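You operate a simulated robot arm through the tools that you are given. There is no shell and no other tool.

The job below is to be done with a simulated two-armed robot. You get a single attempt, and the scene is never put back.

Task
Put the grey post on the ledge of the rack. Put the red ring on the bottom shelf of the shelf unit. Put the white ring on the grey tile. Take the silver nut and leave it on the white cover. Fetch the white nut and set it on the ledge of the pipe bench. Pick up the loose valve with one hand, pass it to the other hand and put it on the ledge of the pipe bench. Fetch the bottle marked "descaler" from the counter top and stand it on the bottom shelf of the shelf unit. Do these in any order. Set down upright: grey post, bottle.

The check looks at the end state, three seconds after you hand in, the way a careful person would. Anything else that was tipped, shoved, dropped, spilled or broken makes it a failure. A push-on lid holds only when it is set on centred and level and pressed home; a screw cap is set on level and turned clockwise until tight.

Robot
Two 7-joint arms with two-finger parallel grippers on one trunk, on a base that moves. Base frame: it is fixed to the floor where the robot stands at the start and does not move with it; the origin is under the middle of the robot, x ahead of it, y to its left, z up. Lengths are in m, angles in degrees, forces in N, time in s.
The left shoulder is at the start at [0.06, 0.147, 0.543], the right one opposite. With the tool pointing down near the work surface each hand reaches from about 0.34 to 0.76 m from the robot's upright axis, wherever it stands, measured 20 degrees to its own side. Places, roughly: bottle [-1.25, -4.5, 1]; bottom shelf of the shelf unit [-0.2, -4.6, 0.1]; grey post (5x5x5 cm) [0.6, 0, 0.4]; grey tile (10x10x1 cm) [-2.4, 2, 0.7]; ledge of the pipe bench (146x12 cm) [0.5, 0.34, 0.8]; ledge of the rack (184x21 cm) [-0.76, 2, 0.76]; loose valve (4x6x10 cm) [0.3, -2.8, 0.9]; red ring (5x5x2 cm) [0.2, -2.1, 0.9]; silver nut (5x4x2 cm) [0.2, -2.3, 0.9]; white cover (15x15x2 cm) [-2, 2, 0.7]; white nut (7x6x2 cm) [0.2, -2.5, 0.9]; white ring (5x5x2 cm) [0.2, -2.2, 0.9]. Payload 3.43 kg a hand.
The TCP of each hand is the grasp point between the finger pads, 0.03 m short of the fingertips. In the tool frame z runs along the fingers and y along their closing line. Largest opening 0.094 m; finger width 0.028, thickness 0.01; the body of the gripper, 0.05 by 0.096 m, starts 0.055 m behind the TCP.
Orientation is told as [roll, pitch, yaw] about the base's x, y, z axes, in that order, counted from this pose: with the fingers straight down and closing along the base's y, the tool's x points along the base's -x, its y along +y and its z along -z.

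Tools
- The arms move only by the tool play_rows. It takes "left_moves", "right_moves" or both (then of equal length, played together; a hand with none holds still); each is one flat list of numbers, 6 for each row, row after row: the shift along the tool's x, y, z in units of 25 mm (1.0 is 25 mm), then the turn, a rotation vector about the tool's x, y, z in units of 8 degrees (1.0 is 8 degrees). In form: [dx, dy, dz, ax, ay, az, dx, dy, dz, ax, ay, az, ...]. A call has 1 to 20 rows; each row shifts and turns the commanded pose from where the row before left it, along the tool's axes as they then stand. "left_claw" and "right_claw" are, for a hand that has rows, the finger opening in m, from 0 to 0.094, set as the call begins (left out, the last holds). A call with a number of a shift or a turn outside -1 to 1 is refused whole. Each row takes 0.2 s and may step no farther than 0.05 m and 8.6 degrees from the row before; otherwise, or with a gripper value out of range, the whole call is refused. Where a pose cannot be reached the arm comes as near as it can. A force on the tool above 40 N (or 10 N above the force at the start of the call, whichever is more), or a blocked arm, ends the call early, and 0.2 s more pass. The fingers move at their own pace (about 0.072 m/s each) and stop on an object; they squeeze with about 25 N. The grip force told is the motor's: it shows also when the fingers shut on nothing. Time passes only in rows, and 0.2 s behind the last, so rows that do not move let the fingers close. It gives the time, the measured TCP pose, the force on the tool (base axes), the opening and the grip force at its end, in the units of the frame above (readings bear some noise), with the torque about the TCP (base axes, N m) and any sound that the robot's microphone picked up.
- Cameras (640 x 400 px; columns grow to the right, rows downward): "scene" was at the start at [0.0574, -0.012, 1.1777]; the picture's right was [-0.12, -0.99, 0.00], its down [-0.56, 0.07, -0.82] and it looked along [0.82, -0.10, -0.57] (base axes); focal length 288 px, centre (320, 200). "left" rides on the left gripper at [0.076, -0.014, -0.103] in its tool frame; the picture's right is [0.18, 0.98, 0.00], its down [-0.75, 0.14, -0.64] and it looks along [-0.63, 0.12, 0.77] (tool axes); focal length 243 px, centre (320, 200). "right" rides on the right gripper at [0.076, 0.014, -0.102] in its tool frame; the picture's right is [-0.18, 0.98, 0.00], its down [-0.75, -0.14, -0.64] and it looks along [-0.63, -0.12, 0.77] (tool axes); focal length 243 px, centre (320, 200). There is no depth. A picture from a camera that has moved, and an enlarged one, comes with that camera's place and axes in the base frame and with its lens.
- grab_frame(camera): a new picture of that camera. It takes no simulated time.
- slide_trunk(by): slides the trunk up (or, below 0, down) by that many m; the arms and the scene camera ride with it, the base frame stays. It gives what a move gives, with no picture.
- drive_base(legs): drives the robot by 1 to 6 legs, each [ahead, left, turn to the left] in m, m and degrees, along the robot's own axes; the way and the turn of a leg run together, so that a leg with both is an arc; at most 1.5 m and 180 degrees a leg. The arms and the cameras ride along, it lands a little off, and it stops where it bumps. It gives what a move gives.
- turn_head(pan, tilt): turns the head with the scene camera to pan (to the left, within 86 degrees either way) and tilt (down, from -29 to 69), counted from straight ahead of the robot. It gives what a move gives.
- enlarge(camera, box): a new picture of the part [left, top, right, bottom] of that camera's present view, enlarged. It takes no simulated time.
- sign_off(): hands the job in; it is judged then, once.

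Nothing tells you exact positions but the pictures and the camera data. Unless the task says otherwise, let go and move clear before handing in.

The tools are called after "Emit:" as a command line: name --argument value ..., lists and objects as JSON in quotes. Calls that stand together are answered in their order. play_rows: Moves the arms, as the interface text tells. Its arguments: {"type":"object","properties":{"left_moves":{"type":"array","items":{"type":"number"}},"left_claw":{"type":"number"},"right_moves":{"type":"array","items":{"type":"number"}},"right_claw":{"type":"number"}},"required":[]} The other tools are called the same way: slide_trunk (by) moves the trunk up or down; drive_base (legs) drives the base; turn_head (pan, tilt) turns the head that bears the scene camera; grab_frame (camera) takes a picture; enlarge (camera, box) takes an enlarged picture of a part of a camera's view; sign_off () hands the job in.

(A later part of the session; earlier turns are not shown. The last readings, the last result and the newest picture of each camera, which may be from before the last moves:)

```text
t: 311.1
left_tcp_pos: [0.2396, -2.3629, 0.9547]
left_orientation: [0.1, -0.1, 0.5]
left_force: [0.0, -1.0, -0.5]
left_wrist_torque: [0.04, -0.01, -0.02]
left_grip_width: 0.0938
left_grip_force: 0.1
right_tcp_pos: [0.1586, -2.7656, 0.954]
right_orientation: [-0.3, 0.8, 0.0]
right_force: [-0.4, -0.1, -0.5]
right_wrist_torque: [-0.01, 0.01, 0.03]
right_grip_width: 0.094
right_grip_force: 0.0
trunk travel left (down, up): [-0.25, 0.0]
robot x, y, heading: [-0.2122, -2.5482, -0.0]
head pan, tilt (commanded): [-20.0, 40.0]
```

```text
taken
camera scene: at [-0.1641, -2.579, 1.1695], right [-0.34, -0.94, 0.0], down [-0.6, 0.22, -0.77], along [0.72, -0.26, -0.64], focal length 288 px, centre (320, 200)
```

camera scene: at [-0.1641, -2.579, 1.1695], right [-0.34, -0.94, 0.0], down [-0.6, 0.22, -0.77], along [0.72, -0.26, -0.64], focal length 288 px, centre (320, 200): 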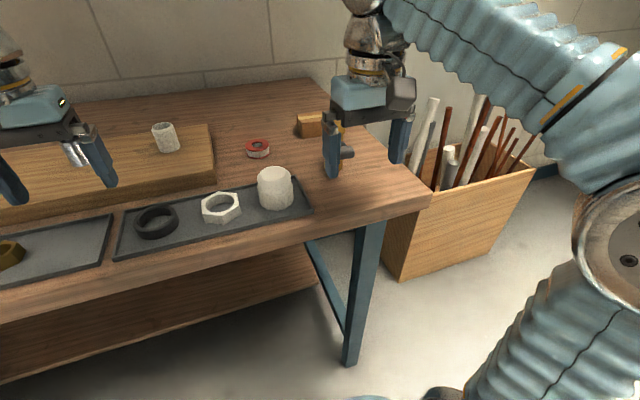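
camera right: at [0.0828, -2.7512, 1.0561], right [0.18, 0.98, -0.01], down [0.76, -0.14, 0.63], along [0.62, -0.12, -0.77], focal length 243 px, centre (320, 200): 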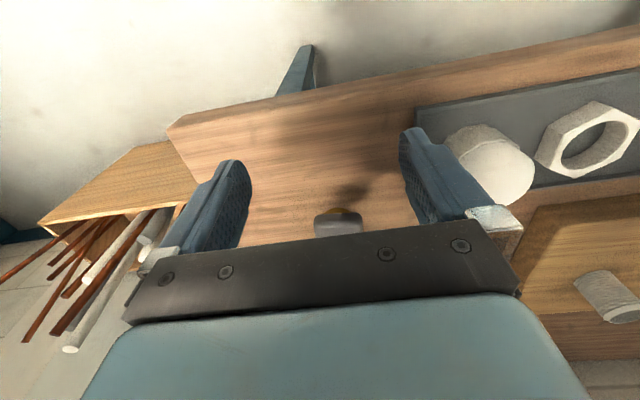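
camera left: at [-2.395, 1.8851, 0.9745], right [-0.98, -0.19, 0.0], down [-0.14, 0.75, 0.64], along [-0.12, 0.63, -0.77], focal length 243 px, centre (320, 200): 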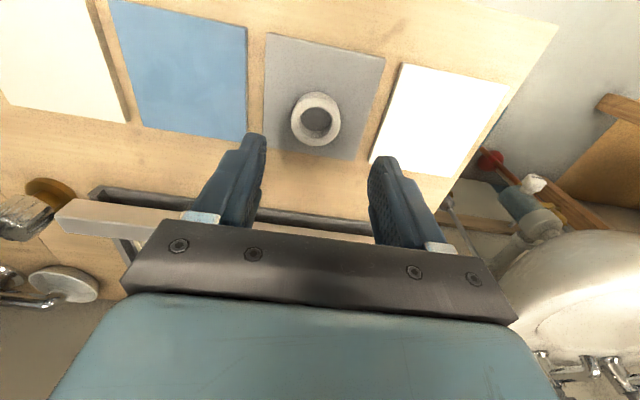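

Emit:
enlarge --camera "scene" --box '[280, 90, 430, 190]'

Emit:
enlarge --camera "right" --box '[260, 160, 420, 260]'

```text
4.00 times, centred on (355, 140) of scene
camera zoom: at [-0.1641, -2.579, 1.1695], right [-0.34, -0.94, 0.0], down [-0.6, 0.22, -0.77], along [0.72, -0.26, -0.64], focal length 1153 px, centre (180, 440)
```

zoom: 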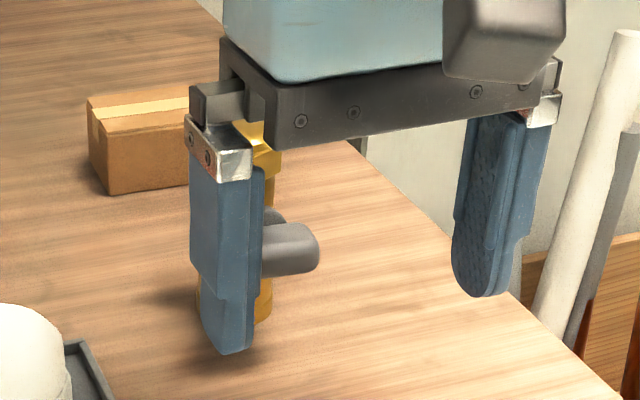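

```text
4.00 times, centred on (340, 210) of right
camera zoom: at [0.0828, -2.7512, 1.0561], right [0.18, 0.98, -0.01], down [0.76, -0.14, 0.63], along [0.62, -0.12, -0.77], focal length 970 px, centre (240, 160)
```

zoom: 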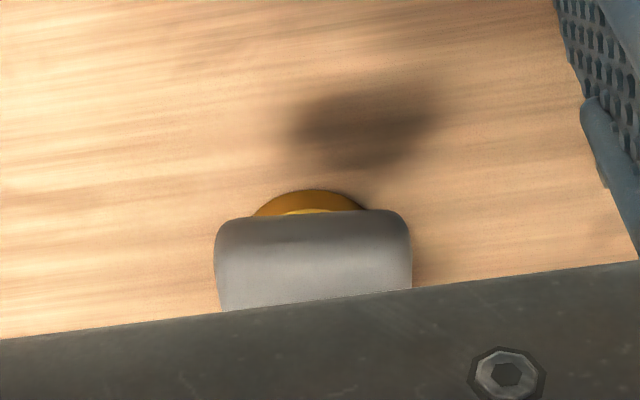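

The valve is centred at about (0.28, -2.765), with its T-handle facing me at z≈0.89–0.92. I'll grip it by the top above the handle. A little more base travel first, for reach.

Emit:
drive_base --legs '[[0.04, 0, 0]]'

Emit:
play_rows --right_moves '[-0.6, 0, 0.03, 0, 0, 0, -0.6, 0, 0.03, 0, 0, 0]'

Emit:
grab_frame --camera "right"

Emit:
enlarge --camera "scene" --box '[280, 90, 480, 220]'

```text
t: 312.0
left_tcp_pos: [0.2796, -2.3627, 0.9532]
left_orientation: [0.0, -0.1, 0.5]
left_force: [-0.1, -0.2, 0.6]
left_wrist_torque: [0.0, -0.01, 0.0]
left_grip_width: 0.0938
left_grip_force: 0.1
right_tcp_pos: [0.1993, -2.7649, 0.9528]
right_orientation: [-0.3, 0.8, 0.1]
right_force: [-0.1, 0.7, 0.3]
right_wrist_torque: [-0.02, 0.01, -0.01]
right_grip_width: 0.094
right_grip_force: 0.1
trunk travel left (down, up): [-0.25, 0.0]
robot x, y, heading: [-0.1763, -2.55, 0.2]
head pan, tilt (commanded): [-20.0, 40.0]
```

```text
t: 312.6
left_tcp_pos: [0.2801, -2.3624, 0.9537]
left_orientation: [-0.1, -0.1, 0.4]
left_force: [-0.8, 0.6, 0.2]
left_wrist_torque: [0.0, 0.0, 0.01]
left_grip_width: 0.0939
left_grip_force: 0.1
right_tcp_pos: [0.2295, -2.7642, 0.9519]
right_orientation: [-0.4, 0.8, 0.0]
right_force: [-0.3, -0.7, 0.1]
right_wrist_torque: [0.04, 0.01, 0.0]
right_grip_width: 0.094
right_grip_force: 0.1
trunk travel left (down, up): [-0.25, 0.0]
robot x, y, heading: [-0.1755, -2.5494, 0.1]
head pan, tilt (commanded): [-20.0, 40.0]
```

```text
taken
camera right: at [0.1533, -2.7505, 1.0548], right [0.18, 0.98, -0.01], down [0.76, -0.14, 0.63], along [0.62, -0.12, -0.77], focal length 243 px, centre (320, 200)
```

right: 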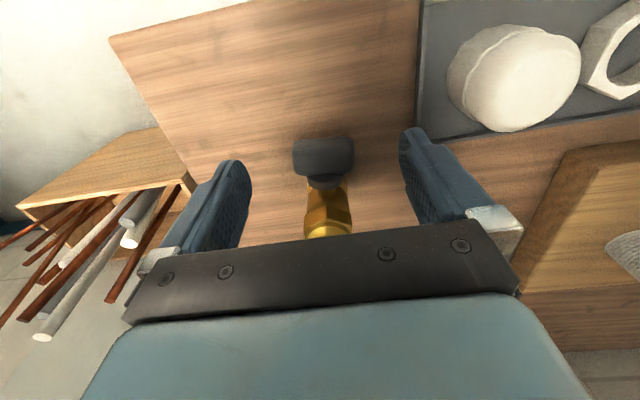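

```text
3.08 times, centred on (380, 155) of scene
camera zoom: at [-0.1235, -2.5789, 1.1695], right [-0.34, -0.94, 0.0], down [-0.6, 0.22, -0.77], along [0.72, -0.26, -0.64], focal length 887 px, centre (135, 338)
```

zoom: 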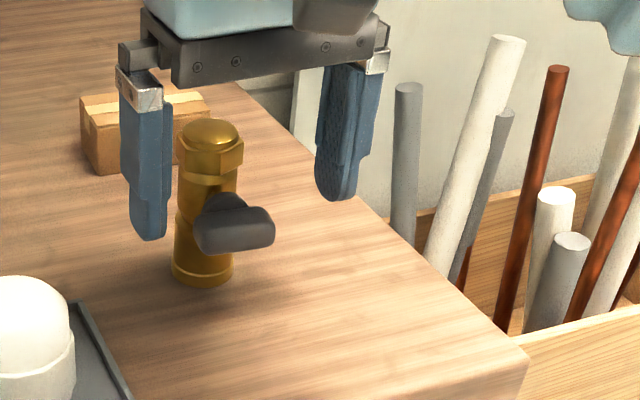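

The valve has a hex collar at the top (z≈0.925–0.945), above the T-handle. I'm moving the open fingers forward around that collar.

Emit:
play_rows --right_moves '[-0.68, -0.03, 0, 0, 0, 0, -0.68, -0.03, 0, 0, 0, 0, -0.66, 0, 0, 0, 0, 0]'

Emit:
grab_frame --camera "right"

Emit:
enlarge --camera "scene" --box '[280, 90, 480, 220]'

```text
t: 313.4
left_tcp_pos: [0.2803, -2.3634, 0.9534]
left_orientation: [0.0, -0.2, 0.4]
left_force: [-0.4, 1.1, -0.3]
left_wrist_torque: [0.03, -0.03, 0.01]
left_grip_width: 0.0937
left_grip_force: 0.0
right_tcp_pos: [0.2802, -2.7644, 0.9517]
right_orientation: [-0.3, 0.9, 0.0]
right_force: [-0.6, 0.0, 0.3]
right_wrist_torque: [0.02, 0.06, 0.0]
right_grip_width: 0.094
right_grip_force: 0.1
trunk travel left (down, up): [-0.25, 0.0]
robot x, y, heading: [-0.173, -2.5457, 0.3]
head pan, tilt (commanded): [-20.0, 40.0]
```

```text
taken
camera right: at [0.2046, -2.7514, 1.0544], right [0.18, 0.98, -0.01], down [0.76, -0.14, 0.63], along [0.62, -0.12, -0.77], focal length 243 px, centre (320, 200)
```

right: 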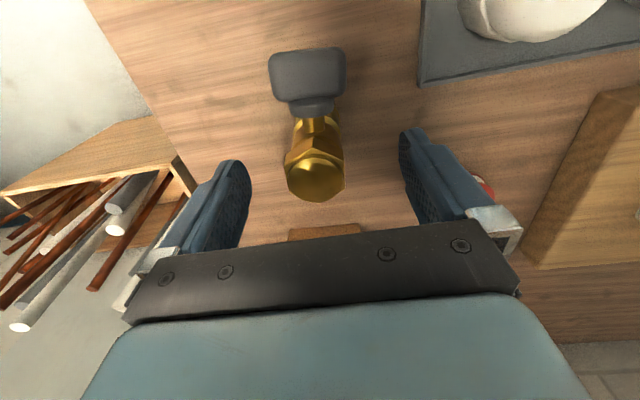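

```text
3.08 times, centred on (380, 155) of scene
camera zoom: at [-0.1235, -2.579, 1.1695], right [-0.34, -0.94, 0.0], down [-0.6, 0.22, -0.77], along [0.72, -0.26, -0.64], focal length 887 px, centre (135, 338)
```

zoom: 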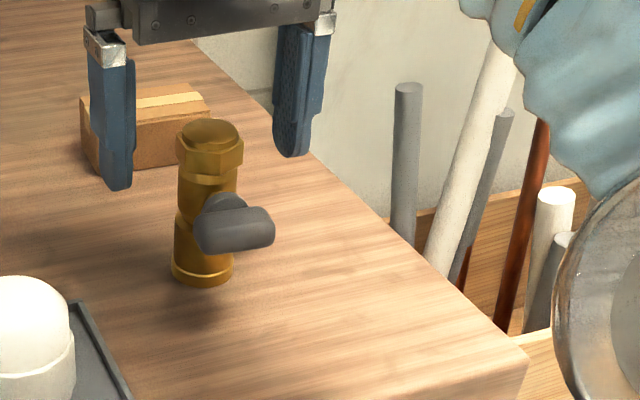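

Emit:
play_rows --right_moves '[0.18, -0.06, 0, 0, 0, 0, 0, 0, 0, 0, 0, 0, 0, 0, 0, 0, 0, 0, 0, 0, 0, 0, 0, 0]' --right_claw 0.02

Emit:
grab_frame --camera "right"

Emit:
enlarge --camera "scene" --box '[280, 90, 480, 220]'

```text
t: 314.4
left_tcp_pos: [0.2809, -2.3625, 0.9527]
left_orientation: [-0.1, -0.1, 0.5]
left_force: [0.7, -0.2, 0.9]
left_wrist_torque: [0.01, 0.0, 0.02]
left_grip_width: 0.0938
left_grip_force: 0.1
right_tcp_pos: [0.2746, -2.7657, 0.9507]
right_orientation: [-0.3, 0.9, 0.0]
right_force: [1.2, -0.1, 0.6]
right_wrist_torque: [0.06, -0.06, 0.0]
right_grip_width: 0.0336
right_grip_force: 25.4
trunk travel left (down, up): [-0.25, 0.0]
robot x, y, heading: [-0.1754, -2.5462, -0.1]
head pan, tilt (commanded): [-20.0, 40.0]
```

```text
taken
camera right: at [0.1999, -2.7528, 1.0539], right [0.18, 0.98, -0.01], down [0.76, -0.14, 0.63], along [0.62, -0.12, -0.77], focal length 243 px, centre (320, 200)
```

right: 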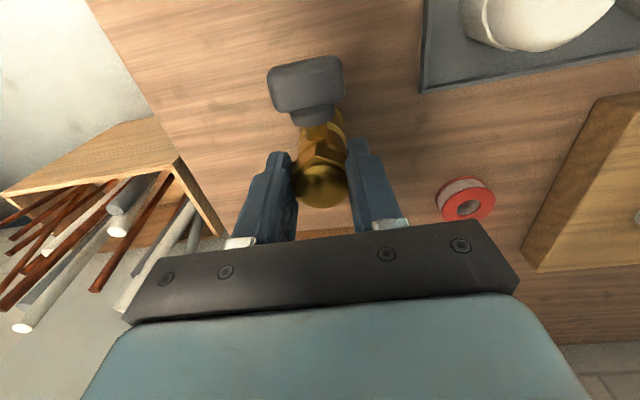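

```text
3.08 times, centred on (380, 155) of scene
camera zoom: at [-0.1233, -2.5789, 1.1695], right [-0.34, -0.94, 0.0], down [-0.6, 0.22, -0.77], along [0.72, -0.26, -0.64], focal length 887 px, centre (135, 338)
```

zoom: 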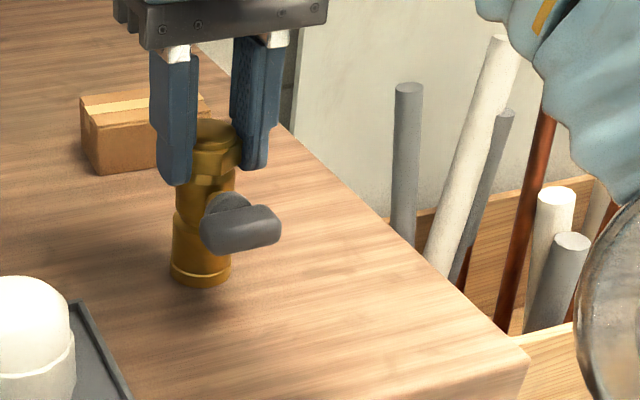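

Gripped on the hex collar at 33.6 mm. I'm lifting slightly, then backing the base away from the bench before the hand-over.

Emit:
play_rows --right_moves '[0, 0, -0.3, 0, 0, 0, 0, 0, -0.5, 0, 0, 0]'

Emit:
grab_frame --camera "right"

```text
t: 315.0
left_tcp_pos: [0.2805, -2.3632, 0.9542]
left_orientation: [0.0, -0.1, 0.4]
left_force: [-0.5, 0.0, -1.0]
left_wrist_torque: [-0.03, 0.01, 0.04]
left_grip_width: 0.094
left_grip_force: 0.1
right_tcp_pos: [0.2749, -2.7652, 0.9709]
right_orientation: [-0.4, 0.9, 0.1]
right_force: [0.3, 0.1, -3.9]
right_wrist_torque: [0.0, 0.01, -0.01]
right_grip_width: 0.0338
right_grip_force: 24.7
trunk travel left (down, up): [-0.25, 0.0]
robot x, y, heading: [-0.1739, -2.5452, -0.0]
head pan, tilt (commanded): [-20.0, 40.0]
```

```text
taken
camera right: at [0.199, -2.7522, 1.0737], right [0.18, 0.98, -0.01], down [0.76, -0.14, 0.63], along [0.62, -0.12, -0.77], focal length 243 px, centre (320, 200)
```

right: 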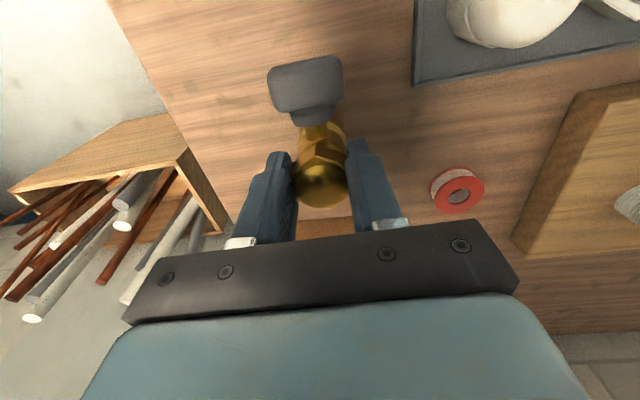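

The valve is lifted and steady. I'll back away from the bench so there's free space for the hand-over.

Emit:
drive_base --legs '[[-0.4, 0, 0]]'

Emit:
play_rows --right_moves '[0, 0.5, 0.3, 0, 0, -0.9375, 0, 0.5, 0.3, 0, 0, -0.9375, 0, 0.5, 0.3, 0, 0, -0.9375, 0, 0, 0.3, 0, 0, -0.9375, 0, 0, 0.3, 0, 0, -0.9375, 0, 0, 0.3, 0, 0, -0.9375, 0, 0, 0.3, 0, 0, -0.9375, 0, 0, 0.3, 0, 0, -0.9375, 0, 0, 0.3, 0, 0, -0.9375, 0, 0, 0, 0, 0, -0.9375, 0, 0, 0, 0, 0, -0.9375, 0, 0, 0, 0, 0, -0.9375]'

Emit:
turn_head --pan -5 --tilt 35

Emit:
grab_frame --camera "scene"

Emit:
grab_frame --camera "right"

```text
t: 317.5
left_tcp_pos: [-0.133, -2.3644, 0.954]
left_orientation: [0.1, -0.2, 0.2]
left_force: [-0.5, -0.6, -0.7]
left_wrist_torque: [0.0, 0.02, -0.02]
left_grip_width: 0.0939
left_grip_force: 0.1
right_tcp_pos: [-0.142, -2.7676, 0.9713]
right_orientation: [-0.2, 0.8, -0.3]
right_force: [-0.1, -0.2, -3.4]
right_wrist_torque: [-0.01, 0.02, -0.01]
right_grip_width: 0.0337
right_grip_force: 25.0
trunk travel left (down, up): [-0.25, 0.0]
robot x, y, heading: [-0.5853, -2.5489, 0.0]
head pan, tilt (commanded): [-20.0, 40.0]
```

```text
t: 320.1
left_tcp_pos: [-0.1334, -2.3643, 0.9537]
left_orientation: [0.0, -0.2, 0.2]
left_force: [0.3, 0.1, 0.1]
left_wrist_torque: [-0.02, 0.01, 0.0]
left_grip_width: 0.0938
left_grip_force: 0.0
right_tcp_pos: [-0.148, -2.7311, 0.9029]
right_orientation: [0.9, 0.3, 89.8]
right_force: [-0.6, -0.5, -2.5]
right_wrist_torque: [0.02, 0.02, 0.02]
right_grip_width: 0.0337
right_grip_force: 24.6
trunk travel left (down, up): [-0.25, 0.0]
robot x, y, heading: [-0.5893, -2.5466, -0.1]
head pan, tilt (commanded): [-20.0, 40.0]
```

```text
t: 320.9
left_tcp_pos: [-0.1346, -2.3659, 0.9532]
left_orientation: [0.0, 0.0, 0.2]
left_force: [-0.3, 0.2, -0.6]
left_wrist_torque: [0.02, -0.01, -0.03]
left_grip_width: 0.0938
left_grip_force: 0.0
right_tcp_pos: [-0.1477, -2.7298, 0.9034]
right_orientation: [0.8, 0.2, 89.7]
right_force: [0.4, -0.5, -1.7]
right_wrist_torque: [-0.01, 0.0, -0.03]
right_grip_width: 0.0337
right_grip_force: 24.9
trunk travel left (down, up): [-0.25, 0.0]
robot x, y, heading: [-0.5877, -2.5492, -0.3]
head pan, tilt (commanded): [-5.0, 35.0]
```

```text
taken
camera scene: at [-0.5304, -2.5573, 1.177], right [-0.09, -1.0, 0.0], down [-0.57, 0.05, -0.82], along [0.82, -0.08, -0.57], focal length 288 px, centre (320, 200)
```

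scene: 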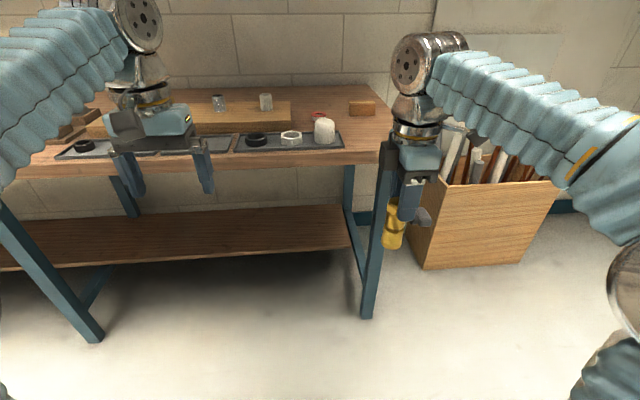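

```text
taken
camera right: at [-0.162, -2.8075, 1.0058], right [-0.98, 0.19, 0.01], down [0.15, 0.76, 0.64], along [0.11, 0.63, -0.77], focal length 243 px, centre (320, 200)
```

right: 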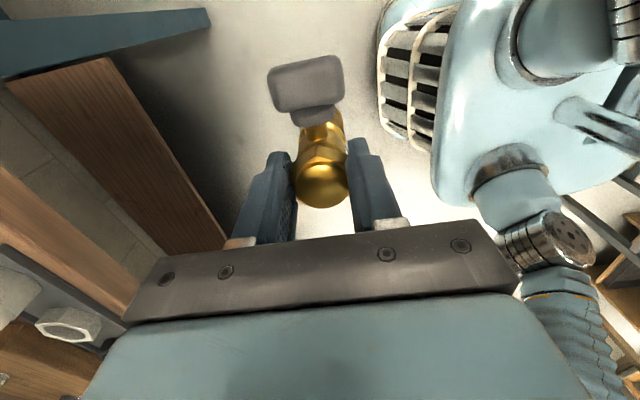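

The valve now hangs with its handle pointing right. I'll bring it towards the centre and turn the left hand to face right, so it can take the valve's mid-body.

Emit:
play_rows --right_moves '[-0.867, 0, 0, 0, 0, 0, -0.867, 0, 0, 0, 0, 0, -0.867, 0, 0, 0, 0, 0, -0.867, 0, 0, 0, 0, 0, -0.867, 0, 0, 0, 0, 0, -0.867, 0, 0, 0, 0, 0, 0, 0, 0, 0, 0, 0, 0, 0, 0, 0, 0, 0, 0, 0, 0, 0, 0, 0, 0, 0, 0, 0, 0, 0, 0, 0, 0, 0, 0, 0, 0, 0, 0, 0, 0, 0]' --left_moves '[0, 0, 0, 0, 0, 0.9375, 0, 0, 0, 0, 0, 0.9375, 0, 0, 0, 0, 0, 0.9375, 0, 0, 0, 0, 0, 0.9375, 0, 0, 0, 0, 0, 0.9375, 0, 0, 0, 0, 0, 0.9375, 0, 0, 0, 0, 0, 0.9375, 0, 0, 0, 0, 0, 0.9375, 0, 0, 0, 0, 0, 0.9375, 0, 0, 0, 0, 0, 0.9375, 0, 0, 0, 0, 0, 0.9375, 0, 0, 0, 0, 0, 0.9375]' --left_claw 0.08

Emit:
play_rows --left_moves '[0, 0, 0, 0, -0.893, 0, 0, 0, 0, 0, -0.893, 0, 0, 0, 0, 0, -0.893, 0, 0, 0, 0, 0, -0.893, 0, 0, 0, 0, 0, -0.893, 0, 0, 0, 0, 0, -0.893, 0, 0, 0, 0, 0, -0.893, 0]'

Emit:
grab_frame --camera "scene"

Emit:
grab_frame --camera "left"

```text
t: 323.5
left_tcp_pos: [-0.1338, -2.365, 0.9533]
left_orientation: [0.1, 0.0, -89.9]
left_force: [0.4, -0.5, 0.3]
left_wrist_torque: [-0.01, -0.03, 0.01]
left_grip_width: 0.0801
left_grip_force: 0.1
right_tcp_pos: [-0.1475, -2.6013, 0.9029]
right_orientation: [0.8, 0.3, 89.7]
right_force: [-0.2, 0.6, -2.5]
right_wrist_torque: [-0.03, -0.01, 0.0]
right_grip_width: 0.0336
right_grip_force: 25.0
trunk travel left (down, up): [-0.25, 0.0]
robot x, y, heading: [-0.5875, -2.543, -0.3]
head pan, tilt (commanded): [-5.0, 35.0]
```

```text
t: 325.1
left_tcp_pos: [-0.1324, -2.3644, 0.9532]
left_orientation: [0.2, -50.1, -89.9]
left_force: [0.9, 0.4, 0.2]
left_wrist_torque: [0.03, -0.02, 0.0]
left_grip_width: 0.0801
left_grip_force: 0.1
right_tcp_pos: [-0.1465, -2.601, 0.9046]
right_orientation: [0.7, 0.3, 89.8]
right_force: [0.9, -0.1, -1.9]
right_wrist_torque: [0.01, 0.01, 0.03]
right_grip_width: 0.0336
right_grip_force: 25.1
trunk travel left (down, up): [-0.25, 0.0]
robot x, y, heading: [-0.5907, -2.5514, -0.2]
head pan, tilt (commanded): [-5.0, 35.0]
```

```text
taken
camera scene: at [-0.5303, -2.5572, 1.1771], right [-0.09, -1.0, 0.0], down [-0.57, 0.05, -0.82], along [0.82, -0.07, -0.57], focal length 288 px, centre (320, 200)
```

scene: 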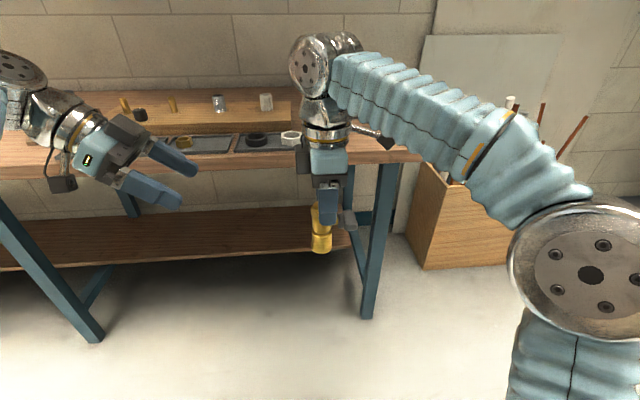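

```text
taken
camera left: at [-0.1485, -2.2378, 0.9608], right [0.98, 0.12, -0.14], down [0.14, 0.01, 0.99], along [0.12, -0.99, -0.01], focal length 243 px, centre (320, 200)
```

left: 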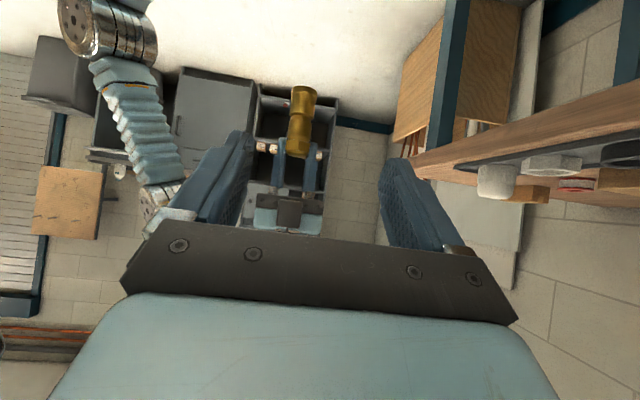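

The left camera sees the valve clearly, at x≈-0.147 and spanning z≈0.80–0.90. I'm moving the left hand to a pre-grasp point next to it.

Emit:
play_rows --left_moves '[-0.487, -0.094, 0.85, 0, 0, 0, -0.487, -0.094, 0.85, 0, 0, 0, -0.487, -0.094, 0.85, 0, 0, 0, -0.487, -0.094, 0.85, 0, 0, 0, -0.487, -0.094, 0.85, 0, 0, 0, -0.487, -0.094, 0.85, 0, 0, 0]'

Emit:
grab_frame --camera "left"

Emit:
grab_frame --camera "scene"

```text
t: 326.5
left_tcp_pos: [-0.1487, -2.5112, 0.9287]
left_orientation: [0.1, -50.0, -89.9]
left_force: [-0.4, 0.7, -0.2]
left_wrist_torque: [0.02, -0.01, -0.01]
left_grip_width: 0.0802
left_grip_force: 0.0
right_tcp_pos: [-0.1481, -2.6014, 0.9034]
right_orientation: [0.8, 0.3, 89.7]
right_force: [0.4, 0.1, -2.9]
right_wrist_torque: [0.0, 0.0, -0.01]
right_grip_width: 0.0336
right_grip_force: 25.3
trunk travel left (down, up): [-0.25, 0.0]
robot x, y, heading: [-0.5913, -2.5458, -0.1]
head pan, tilt (commanded): [-5.0, 35.0]
```

```text
taken
camera left: at [-0.1635, -2.3843, 0.9364], right [0.98, 0.12, -0.14], down [0.14, 0.01, 0.99], along [0.12, -0.99, -0.01], focal length 243 px, centre (320, 200)
```

left: 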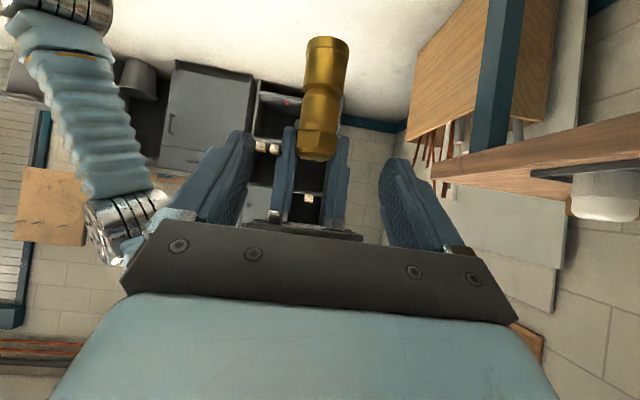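

```text
taken
camera scene: at [-0.5304, -2.5571, 1.177], right [-0.09, -1.0, 0.0], down [-0.57, 0.05, -0.82], along [0.82, -0.07, -0.57], focal length 288 px, centre (320, 200)
```

scene: 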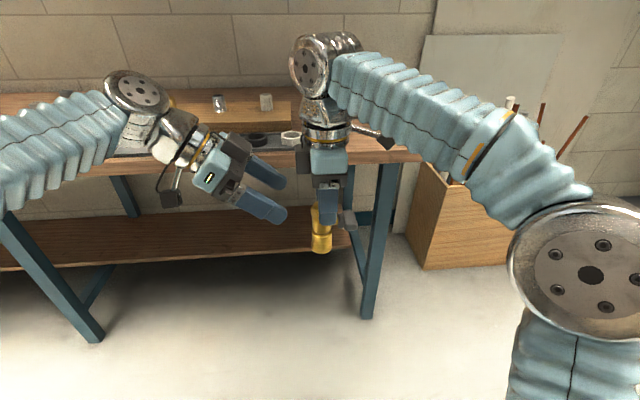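

Emit:
play_rows --left_moves '[0.244, 0, 0.6, 0, 0, 0, 0, 0, 0.863, 0, 0, 0, 0, 0, 0.863, 0, 0, 0, 0, 0, 0.863, 0, 0, 0]'

Emit:
grab_frame --camera "left"

Emit:
enlarge --camera "scene" --box '[200, 120, 400, 270]'

```text
t: 327.5
left_tcp_pos: [-0.1475, -2.565, 0.8727]
left_orientation: [0.1, -50.0, -89.9]
left_force: [-0.5, -0.3, -0.1]
left_wrist_torque: [0.02, -0.02, 0.01]
left_grip_width: 0.0801
left_grip_force: 0.0
right_tcp_pos: [-0.1485, -2.6013, 0.9043]
right_orientation: [0.8, 0.3, 89.6]
right_force: [0.8, -0.6, -3.0]
right_wrist_torque: [-0.02, 0.02, 0.01]
right_grip_width: 0.0337
right_grip_force: 24.9
trunk travel left (down, up): [-0.25, 0.0]
robot x, y, heading: [-0.5896, -2.5492, -0.5]
head pan, tilt (commanded): [-5.0, 35.0]
```

```text
taken
camera left: at [-0.1626, -2.4391, 0.8803], right [0.98, 0.12, -0.14], down [0.14, 0.01, 0.99], along [0.12, -0.99, -0.01], focal length 243 px, centre (320, 200)
```

left: 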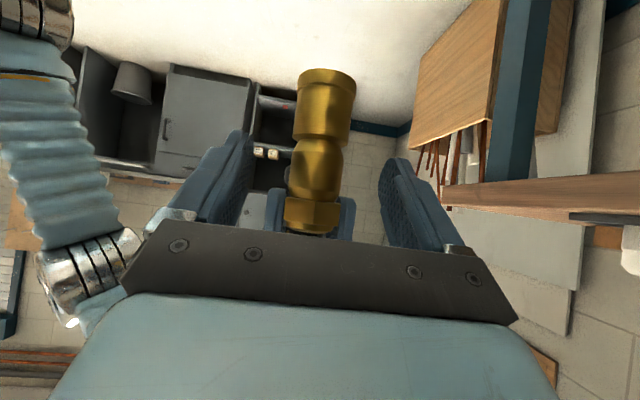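

```text
2.67 times, centred on (300, 195) of scene
camera zoom: at [-0.5304, -2.5571, 1.1771], right [-0.09, -1.0, 0.0], down [-0.57, 0.05, -0.82], along [0.82, -0.07, -0.57], focal length 769 px, centre (373, 213)
```

zoom: 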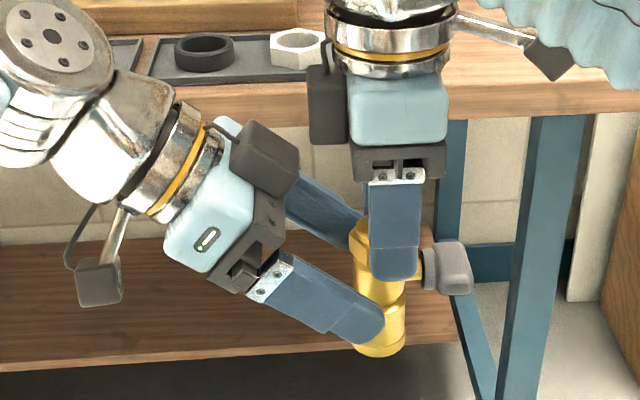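

The two hands have about 1.4 cm of clearance and the fingers are lined up on the valve's lower body. I'm advancing the last few centimetres.

Emit:
play_rows --left_moves '[-0.03, 0, 0.61, 0, 0, 0, -0.03, 0, 0.61, 0, 0, 0, -0.03, 0, 0.61, 0, 0, 0]'

Emit:
grab_frame --camera "left"

Emit:
enlarge --camera "scene" --box '[200, 120, 400, 270]'

```text
t: 328.3
left_tcp_pos: [-0.1468, -2.6027, 0.8464]
left_orientation: [0.0, -50.0, -89.9]
left_force: [0.7, 0.6, -0.8]
left_wrist_torque: [-0.03, -0.01, 0.01]
left_grip_width: 0.0799
left_grip_force: 0.1
right_tcp_pos: [-0.1468, -2.6015, 0.9048]
right_orientation: [0.8, 0.3, 89.7]
right_force: [0.0, -0.9, -1.8]
right_wrist_torque: [-0.02, -0.02, 0.01]
right_grip_width: 0.0335
right_grip_force: 25.1
trunk travel left (down, up): [-0.25, 0.0]
robot x, y, heading: [-0.5826, -2.5481, -0.4]
head pan, tilt (commanded): [-5.0, 35.0]
```

```text
taken
camera left: at [-0.1631, -2.4754, 0.8534], right [0.98, 0.12, -0.14], down [0.14, 0.01, 0.99], along [0.12, -0.99, -0.01], focal length 243 px, centre (320, 200)
```

left: 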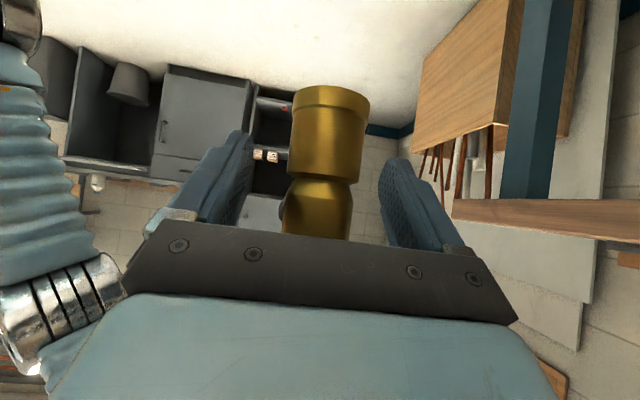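

```text
2.67 times, centred on (300, 195) of scene
camera zoom: at [-0.5304, -2.5571, 1.1771], right [-0.09, -1.0, 0.0], down [-0.57, 0.05, -0.82], along [0.82, -0.07, -0.57], focal length 769 px, centre (373, 213)
```

zoom: 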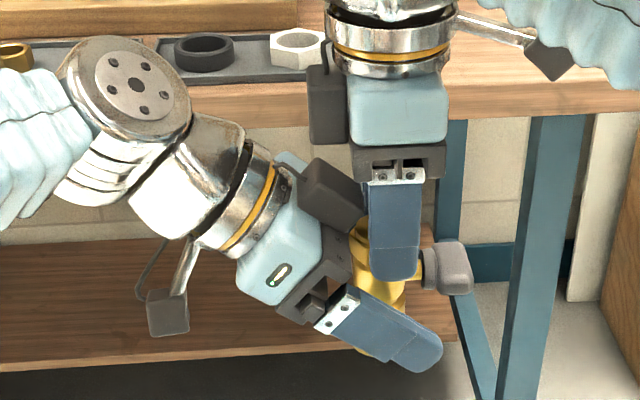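

No contact so far. I'm closing the left hand on the valve's lower body while the right still holds it.

Emit:
play_rows --left_moves '[0, 0, 0, 0, 0, 0, 0, 0, 0, 0, 0, 0, 0, 0, 0, 0, 0, 0, 0, 0, 0, 0, 0, 0]' --left_claw 0.02

Emit:
grab_frame --camera "left"

Emit:
enlarge --camera "scene" --box '[200, 120, 400, 270]'

```text
t: 329.3
left_tcp_pos: [-0.148, -2.6019, 0.8437]
left_orientation: [-0.1, -49.9, -89.7]
left_force: [-0.8, 7.6, -13.2]
left_wrist_torque: [-0.34, 0.07, 0.05]
left_grip_width: 0.0397
left_grip_force: 24.4
right_tcp_pos: [-0.1468, -2.6024, 0.9047]
right_orientation: [0.7, 0.2, 89.8]
right_force: [0.2, -8.1, 13.4]
right_wrist_torque: [-0.17, -0.11, -0.01]
right_grip_width: 0.0337
right_grip_force: 25.7
trunk travel left (down, up): [-0.25, 0.0]
robot x, y, heading: [-0.5881, -2.5489, -0.1]
head pan, tilt (commanded): [-5.0, 35.0]
```

```text
taken
camera left: at [-0.163, -2.4747, 0.8525], right [0.98, 0.12, -0.14], down [0.14, 0.01, 0.99], along [0.12, -0.99, -0.01], focal length 243 px, centre (320, 200)
```

left: 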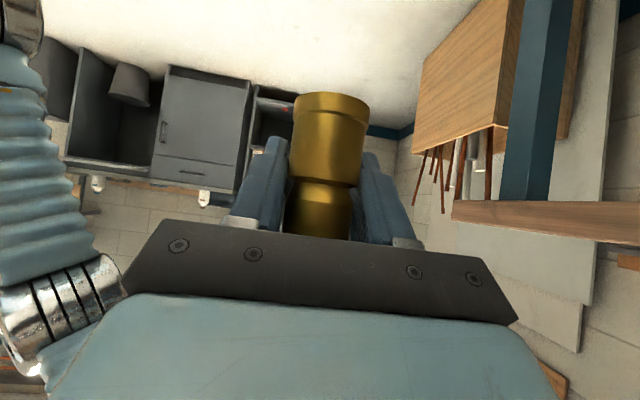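

```text
2.67 times, centred on (300, 195) of scene
camera zoom: at [-0.5304, -2.5572, 1.177], right [-0.09, -1.0, 0.0], down [-0.57, 0.05, -0.82], along [0.82, -0.07, -0.57], focal length 769 px, centre (373, 213)
```

zoom: 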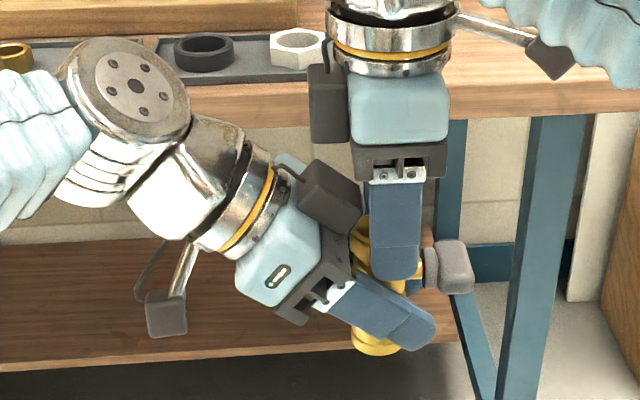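

Both hands hold the valve, with some internal force between them. I'll relax that by shifting the left hand a few millimetres, then open the right hand.

Emit:
play_rows --left_moves '[0.13, 0, 0.01, 0, 0, 0, 0, 0, 0, 0, 0, 0]'

```text
t: 329.9
left_tcp_pos: [-0.1481, -2.6006, 0.8423]
left_orientation: [0.4, -50.1, -90.1]
left_force: [-1.2, 1.9, 1.2]
left_wrist_torque: [0.29, 0.04, 0.01]
left_grip_width: 0.0397
left_grip_force: 25.0
right_tcp_pos: [-0.1468, -2.6005, 0.9037]
right_orientation: [0.9, 0.4, 89.8]
right_force: [0.8, -1.5, -3.8]
right_wrist_torque: [-0.42, -0.18, -0.02]
right_grip_width: 0.0337
right_grip_force: 25.2
trunk travel left (down, up): [-0.25, 0.0]
robot x, y, heading: [-0.5905, -2.5505, -0.2]
head pan, tilt (commanded): [-5.0, 35.0]
```

Emit:
play_rows --right_moves '[0, 0, 0, 0, 0, 0, 0, 0, 0, 0, 0, 0, 0, 0, 0, 0, 0, 0]' --right_claw 0.07

Emit:
grab_frame --camera "left"

Emit:
enlarge --camera "scene" --box '[200, 120, 400, 270]'

```text
t: 330.7
left_tcp_pos: [-0.1485, -2.6005, 0.8423]
left_orientation: [0.1, -50.0, -89.9]
left_force: [-0.2, -0.6, -0.5]
left_wrist_torque: [0.0, 0.01, 0.01]
left_grip_width: 0.0395
left_grip_force: 25.6
right_tcp_pos: [-0.1479, -2.6005, 0.9047]
right_orientation: [0.8, 0.3, 89.7]
right_force: [0.9, -1.1, 0.0]
right_wrist_torque: [0.01, 0.01, -0.01]
right_grip_width: 0.0704
right_grip_force: 0.1
trunk travel left (down, up): [-0.25, 0.0]
robot x, y, heading: [-0.5882, -2.547, -0.3]
head pan, tilt (commanded): [-5.0, 35.0]
```

```text
taken
camera left: at [-0.163, -2.4735, 0.8499], right [0.98, 0.12, -0.14], down [0.14, 0.01, 0.99], along [0.12, -0.99, -0.01], focal length 243 px, centre (320, 200)
```

left: 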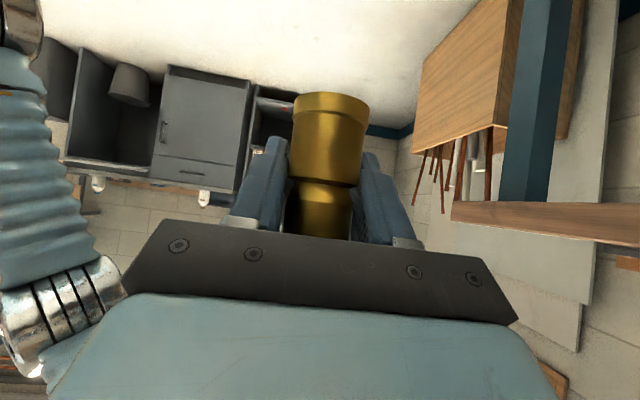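

```text
2.67 times, centred on (300, 195) of scene
camera zoom: at [-0.5304, -2.5572, 1.177], right [-0.09, -1.0, 0.0], down [-0.57, 0.05, -0.82], along [0.82, -0.07, -0.57], focal length 769 px, centre (373, 213)
```

zoom: 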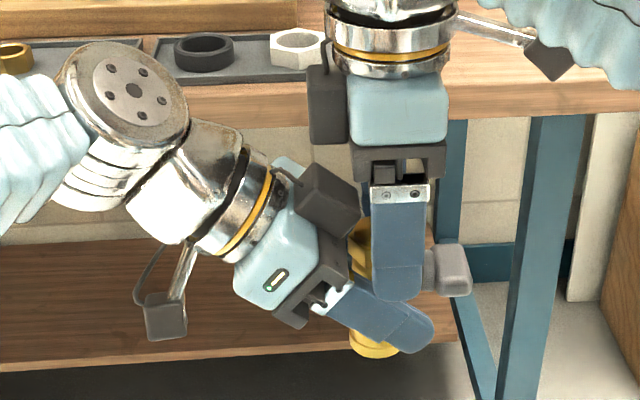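

Emit:
play_rows --right_moves '[0, 0, -0.5, 0, 0, 0, 0, 0, -0.8, 0, 0, 0, 0, 0, -0.8, 0, 0, 0]'

Emit:
enlarge --camera "scene" --box '[200, 100, 400, 250]'

```text
t: 331.5
left_tcp_pos: [-0.1482, -2.6014, 0.8422]
left_orientation: [0.2, -50.0, -89.9]
left_force: [1.5, 0.1, 0.1]
left_wrist_torque: [-0.01, -0.03, 0.03]
left_grip_width: 0.0396
left_grip_force: 25.0
right_tcp_pos: [-0.1495, -2.6015, 0.9565]
right_orientation: [0.8, 0.3, 89.7]
right_force: [0.2, -0.3, -0.3]
right_wrist_torque: [0.0, 0.01, -0.05]
right_grip_width: 0.0699
right_grip_force: 0.0
trunk travel left (down, up): [-0.25, 0.0]
robot x, y, heading: [-0.5881, -2.5466, -0.3]
head pan, tilt (commanded): [-5.0, 35.0]
```

```text
2.67 times, centred on (300, 175) of scene
camera zoom: at [-0.5303, -2.5573, 1.177], right [-0.09, -1.0, 0.0], down [-0.57, 0.05, -0.82], along [0.82, -0.07, -0.57], focal length 769 px, centre (373, 267)
```

zoom: 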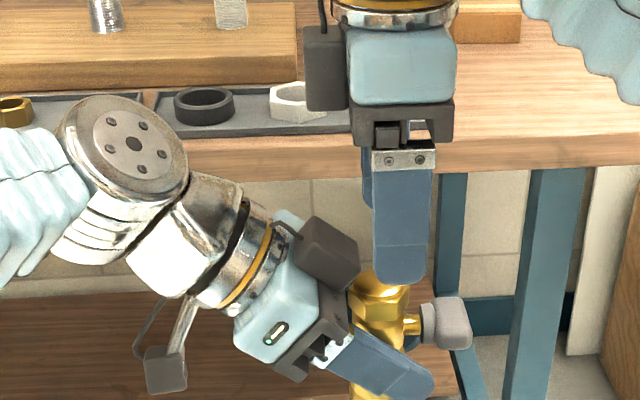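

The hand-over worked: the left hand holds the valve. I'm separating the hands and turning the right one back to its normal orientation.

Emit:
play_rows --right_moves '[0.9, 0, 0, 0, 0, 0, 0.9, 0, 0, 0, 0, 0, 0.9, 0, 0, 0, 0, 0, 0.9, 0, 0, 0, 0, 0, 0.9, 0, 0, 0, 0, 0, 0.9, 0, 0, 0, 0, 0, 0, 0, 0, 0, 0, 0]' --left_moves '[0.735, 0, -0.876, 0, 0, 0, 0.735, 0, -0.876, 0, 0, 0, 0.735, 0, -0.876, 0, 0, 0, 0.735, 0, -0.876, 0, 0, 0, 0.735, 0, -0.876, 0, 0, 0, 0.735, 0, -0.876, 0, 0, 0, 0.735, 0, -0.876, 0, 0, 0]'

Emit:
play_rows --right_moves '[0, 0, 0, 0, 0, 0.9375, 0, 0, 0, 0, 0, 0.9375, 0, 0, 0, 0, 0, 0.9375, 0, 0, 0, 0, 0, 0.9375, 0, 0, 0, 0, 0, 0.9375, 0, 0, 0, 0, 0, 0.9375, 0, 0, 0, 0, 0, 0.9375, 0, 0, 0, 0, 0, 0.9375, 0, 0, 0, 0, 0, 0.9375, 0, 0, 0, 0, 0, 0.9375, 0, 0, 0, 0, 0, 0.9375, 0, 0, 0, 0, 0, 0.9375]'

Emit:
grab_frame --camera "scene"

Emit:
grab_frame --camera "left"

```text
t: 333.1
left_tcp_pos: [-0.1484, -2.3996, 0.8412]
left_orientation: [0.1, -50.0, -89.9]
left_force: [-0.1, -0.6, -0.9]
left_wrist_torque: [0.03, 0.02, 0.03]
left_grip_width: 0.0396
left_grip_force: 25.2
right_tcp_pos: [-0.1464, -2.7362, 0.9583]
right_orientation: [0.8, 0.4, 89.7]
right_force: [0.5, 0.8, -0.2]
right_wrist_torque: [0.03, 0.0, 0.02]
right_grip_width: 0.07
right_grip_force: 0.1
trunk travel left (down, up): [-0.25, 0.0]
robot x, y, heading: [-0.5857, -2.5436, -0.3]
head pan, tilt (commanded): [-5.0, 35.0]
```

```text
t: 335.7
left_tcp_pos: [-0.1487, -2.4007, 0.842]
left_orientation: [0.1, -50.0, -89.9]
left_force: [-0.9, 1.1, -0.1]
left_wrist_torque: [0.02, 0.0, 0.03]
left_grip_width: 0.0396
left_grip_force: 25.2
right_tcp_pos: [-0.1466, -2.7351, 0.9553]
right_orientation: [-0.4, 0.8, -0.4]
right_force: [-0.1, -0.2, -0.1]
right_wrist_torque: [0.02, 0.02, 0.0]
right_grip_width: 0.07
right_grip_force: 0.0
trunk travel left (down, up): [-0.25, 0.0]
robot x, y, heading: [-0.5843, -2.5518, -0.4]
head pan, tilt (commanded): [-5.0, 35.0]
```

```text
taken
camera scene: at [-0.5304, -2.5571, 1.177], right [-0.09, -1.0, 0.0], down [-0.57, 0.05, -0.82], along [0.82, -0.07, -0.57], focal length 288 px, centre (320, 200)
```

scene: 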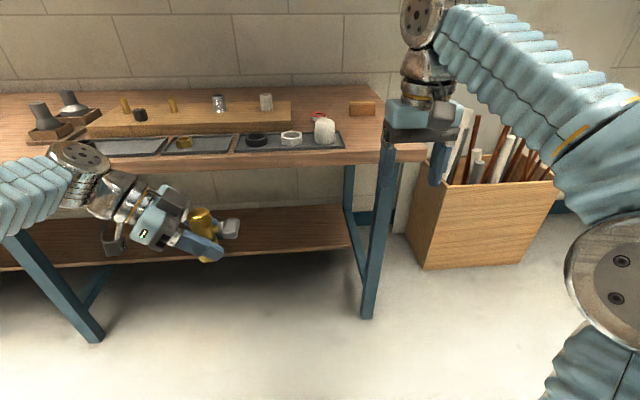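

```text
taken
camera left: at [-0.1636, -2.2734, 0.8497], right [0.98, 0.12, -0.14], down [0.14, 0.01, 0.99], along [0.12, -0.99, -0.01], focal length 243 px, centre (320, 200)
```

left: 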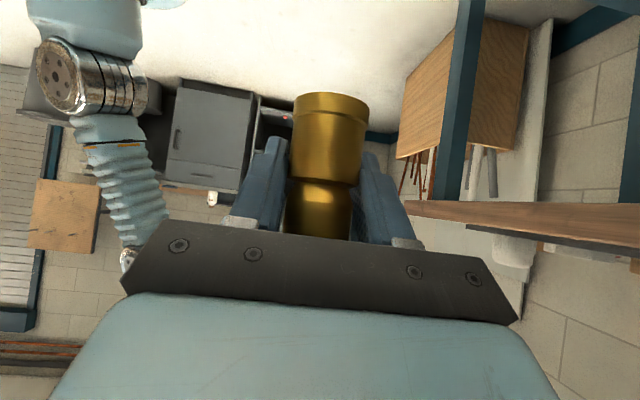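

The valve is secure in the left hand. I'll turn the left hand to point forward again, so that later I can place the valve from the front.

Emit:
play_rows --left_moves '[-0.61, 0.8, -0.51, 0, 0, 0, -0.61, 0.8, -0.51, 0, 0, 0, -0.61, 0.8, -0.51, 0, 0, 0, -0.61, 0.8, -0.51, 0, 0, 0, 0, 0, 0, -0.718, 0, -0.603, 0, 0, 0, -0.718, 0, -0.603, 0, 0, 0, -0.718, 0, -0.603, 0, 0, 0, -0.718, 0, -0.603, 0, 0, 0, -0.718, 0, -0.603, 0, 0, 0, -0.718, 0, -0.603, 0, 0, 0, -0.718, 0, -0.603, 0, 0, 0, -0.718, 0, -0.603, 0, 0, 0, -0.718, 0, -0.603, 0, 0, 0, -0.718, 0, -0.603, 0, 0, 0, -0.718, 0, -0.603, 0, 0, 0, -0.718, 0, -0.603]'

Emit:
grab_frame --camera "scene"

Emit:
grab_frame --camera "left"

```text
t: 339.1
left_tcp_pos: [-0.0685, -2.4004, 0.9215]
left_orientation: [0.0, -50.0, 0.1]
left_force: [0.5, 0.6, -2.4]
left_wrist_torque: [0.0, -0.04, 0.0]
left_grip_width: 0.0398
left_grip_force: 24.9
right_tcp_pos: [-0.147, -2.7354, 0.9554]
right_orientation: [-0.2, 0.8, -0.4]
right_force: [0.5, 0.8, 1.1]
right_wrist_torque: [0.03, 0.03, 0.0]
right_grip_width: 0.0701
right_grip_force: 0.0
trunk travel left (down, up): [-0.25, 0.0]
robot x, y, heading: [-0.5894, -2.5513, -0.1]
head pan, tilt (commanded): [-5.0, 35.0]
```

```text
taken
camera scene: at [-0.5304, -2.5571, 1.177], right [-0.09, -1.0, 0.0], down [-0.57, 0.05, -0.82], along [0.82, -0.07, -0.57], focal length 288 px, centre (320, 200)
```

scene: 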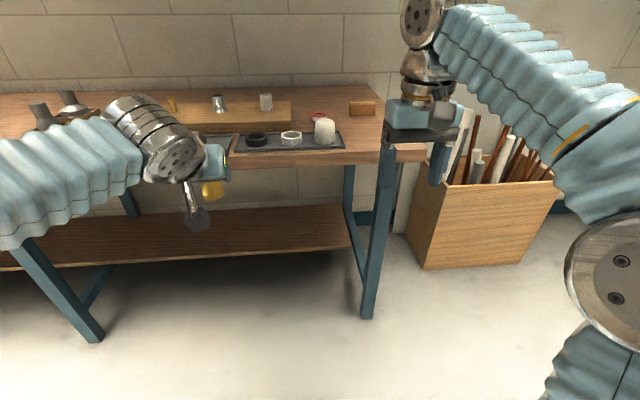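

```text
taken
camera left: at [-0.1962, -2.4164, 0.9287], right [-0.12, 0.98, -0.14], down [-0.01, 0.14, 0.99], along [0.99, 0.12, -0.01], focal length 243 px, centre (320, 200)
```

left: 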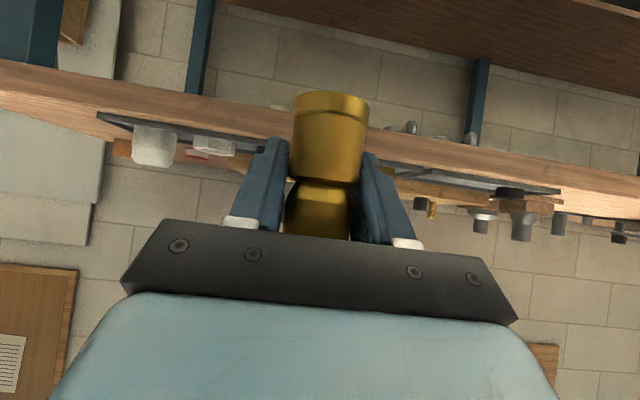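

I'll raise the left hand with the valve out of the way, then drive back to the bench to take the white nut with the right hand.

Emit:
play_rows --left_moves '[-0.215, 0.5, -0.83, 0, 0, 0, -0.215, 0.5, -0.83, 0, 0, 0, -0.215, 0.5, -0.83, 0, 0, 0, -0.215, 0.5, -0.83, 0, 0, 0]' --right_moves '[0, 0, -0.15, 0, 0, 0, 0, 0, -0.15, 0, 0, 0, 0, 0, -0.15, 0, 0, 0, 0, 0, -0.15, 0, 0, 0]' --right_claw 0.09

Emit:
drive_base --legs '[[0.33, 0.1, 0]]'

Emit:
turn_head --pan 0 --tilt 42

Emit:
grab_frame --camera "scene"

Emit:
grab_frame --camera "right"

Emit:
grab_frame --camera "left"

```text
t: 340.1
left_tcp_pos: [-0.1186, -2.3497, 0.993]
left_orientation: [0.0, -50.0, 0.1]
left_force: [0.5, 0.5, -1.7]
left_wrist_torque: [0.0, 0.0, -0.02]
left_grip_width: 0.0394
left_grip_force: 24.9
right_tcp_pos: [-0.1472, -2.7359, 0.9708]
right_orientation: [-0.3, 0.8, -0.3]
right_force: [1.1, 0.1, -0.1]
right_wrist_torque: [0.02, 0.01, 0.01]
right_grip_width: 0.0901
right_grip_force: 0.1
trunk travel left (down, up): [-0.25, 0.0]
robot x, y, heading: [-0.5888, -2.5528, -0.3]
head pan, tilt (commanded): [-5.0, 35.0]
```

```text
t: 342.4
left_tcp_pos: [0.2188, -2.2586, 0.9922]
left_orientation: [0.1, -49.9, -0.3]
left_force: [0.0, -0.5, -1.8]
left_wrist_torque: [-0.01, 0.0, 0.01]
left_grip_width: 0.0396
left_grip_force: 24.3
right_tcp_pos: [0.1869, -2.6441, 0.9704]
right_orientation: [-0.2, 0.7, -0.8]
right_force: [0.3, 0.4, 0.0]
right_wrist_torque: [-0.01, -0.03, 0.0]
right_grip_width: 0.0899
right_grip_force: 0.0
trunk travel left (down, up): [-0.25, 0.0]
robot x, y, heading: [-0.2481, -2.4553, -0.8]
head pan, tilt (commanded): [-5.0, 35.0]
```

```text
t: 343.0
left_tcp_pos: [0.2189, -2.2583, 0.994]
left_orientation: [0.1, -50.0, -0.2]
left_force: [-0.1, -1.0, -2.4]
left_wrist_torque: [0.05, 0.04, -0.02]
left_grip_width: 0.0397
left_grip_force: 25.2
right_tcp_pos: [0.1863, -2.6437, 0.9717]
right_orientation: [-0.3, 0.8, -0.7]
right_force: [0.1, -0.3, 0.9]
right_wrist_torque: [0.0, 0.0, 0.0]
right_grip_width: 0.09
right_grip_force: 0.1
trunk travel left (down, up): [-0.25, 0.0]
robot x, y, heading: [-0.2509, -2.4547, -0.6]
head pan, tilt (commanded): [0.0, 42.0]
```

```text
taken
camera scene: at [-0.1991, -2.4548, 1.1666], right [-0.01, -1.0, 0.0], down [-0.67, 0.01, -0.74], along [0.74, -0.01, -0.67], focal length 288 px, centre (320, 200)
```

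scene: 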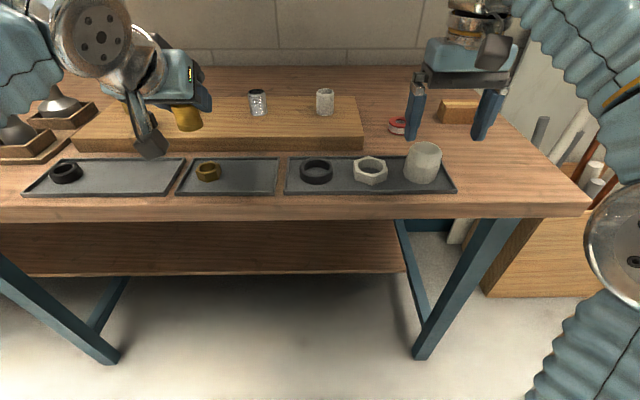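

```text
taken
camera right: at [0.1119, -2.6288, 1.0736], right [0.2, 0.98, -0.01], down [0.76, -0.15, 0.63], along [0.62, -0.13, -0.77], focal length 243 px, centre (320, 200)
```

right: 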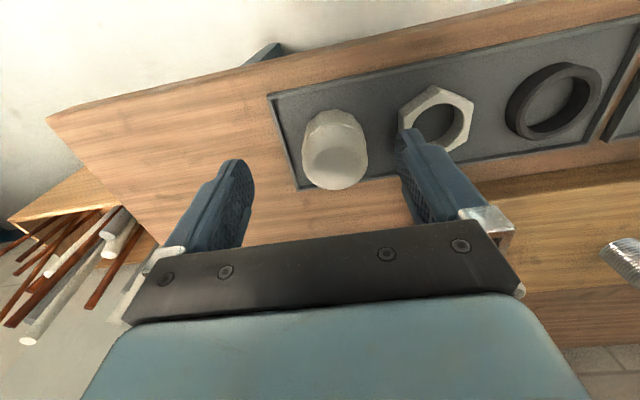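

```text
taken
camera left: at [0.0899, -2.2727, 1.0005], right [-0.11, 0.98, -0.14], down [-0.01, 0.14, 0.99], along [0.99, 0.11, -0.01], focal length 243 px, centre (320, 200)
```

left: 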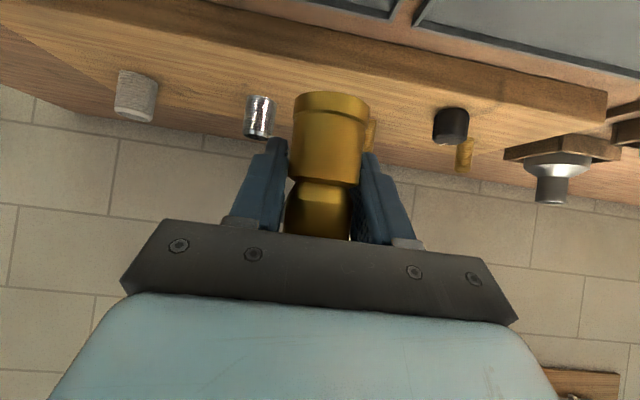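

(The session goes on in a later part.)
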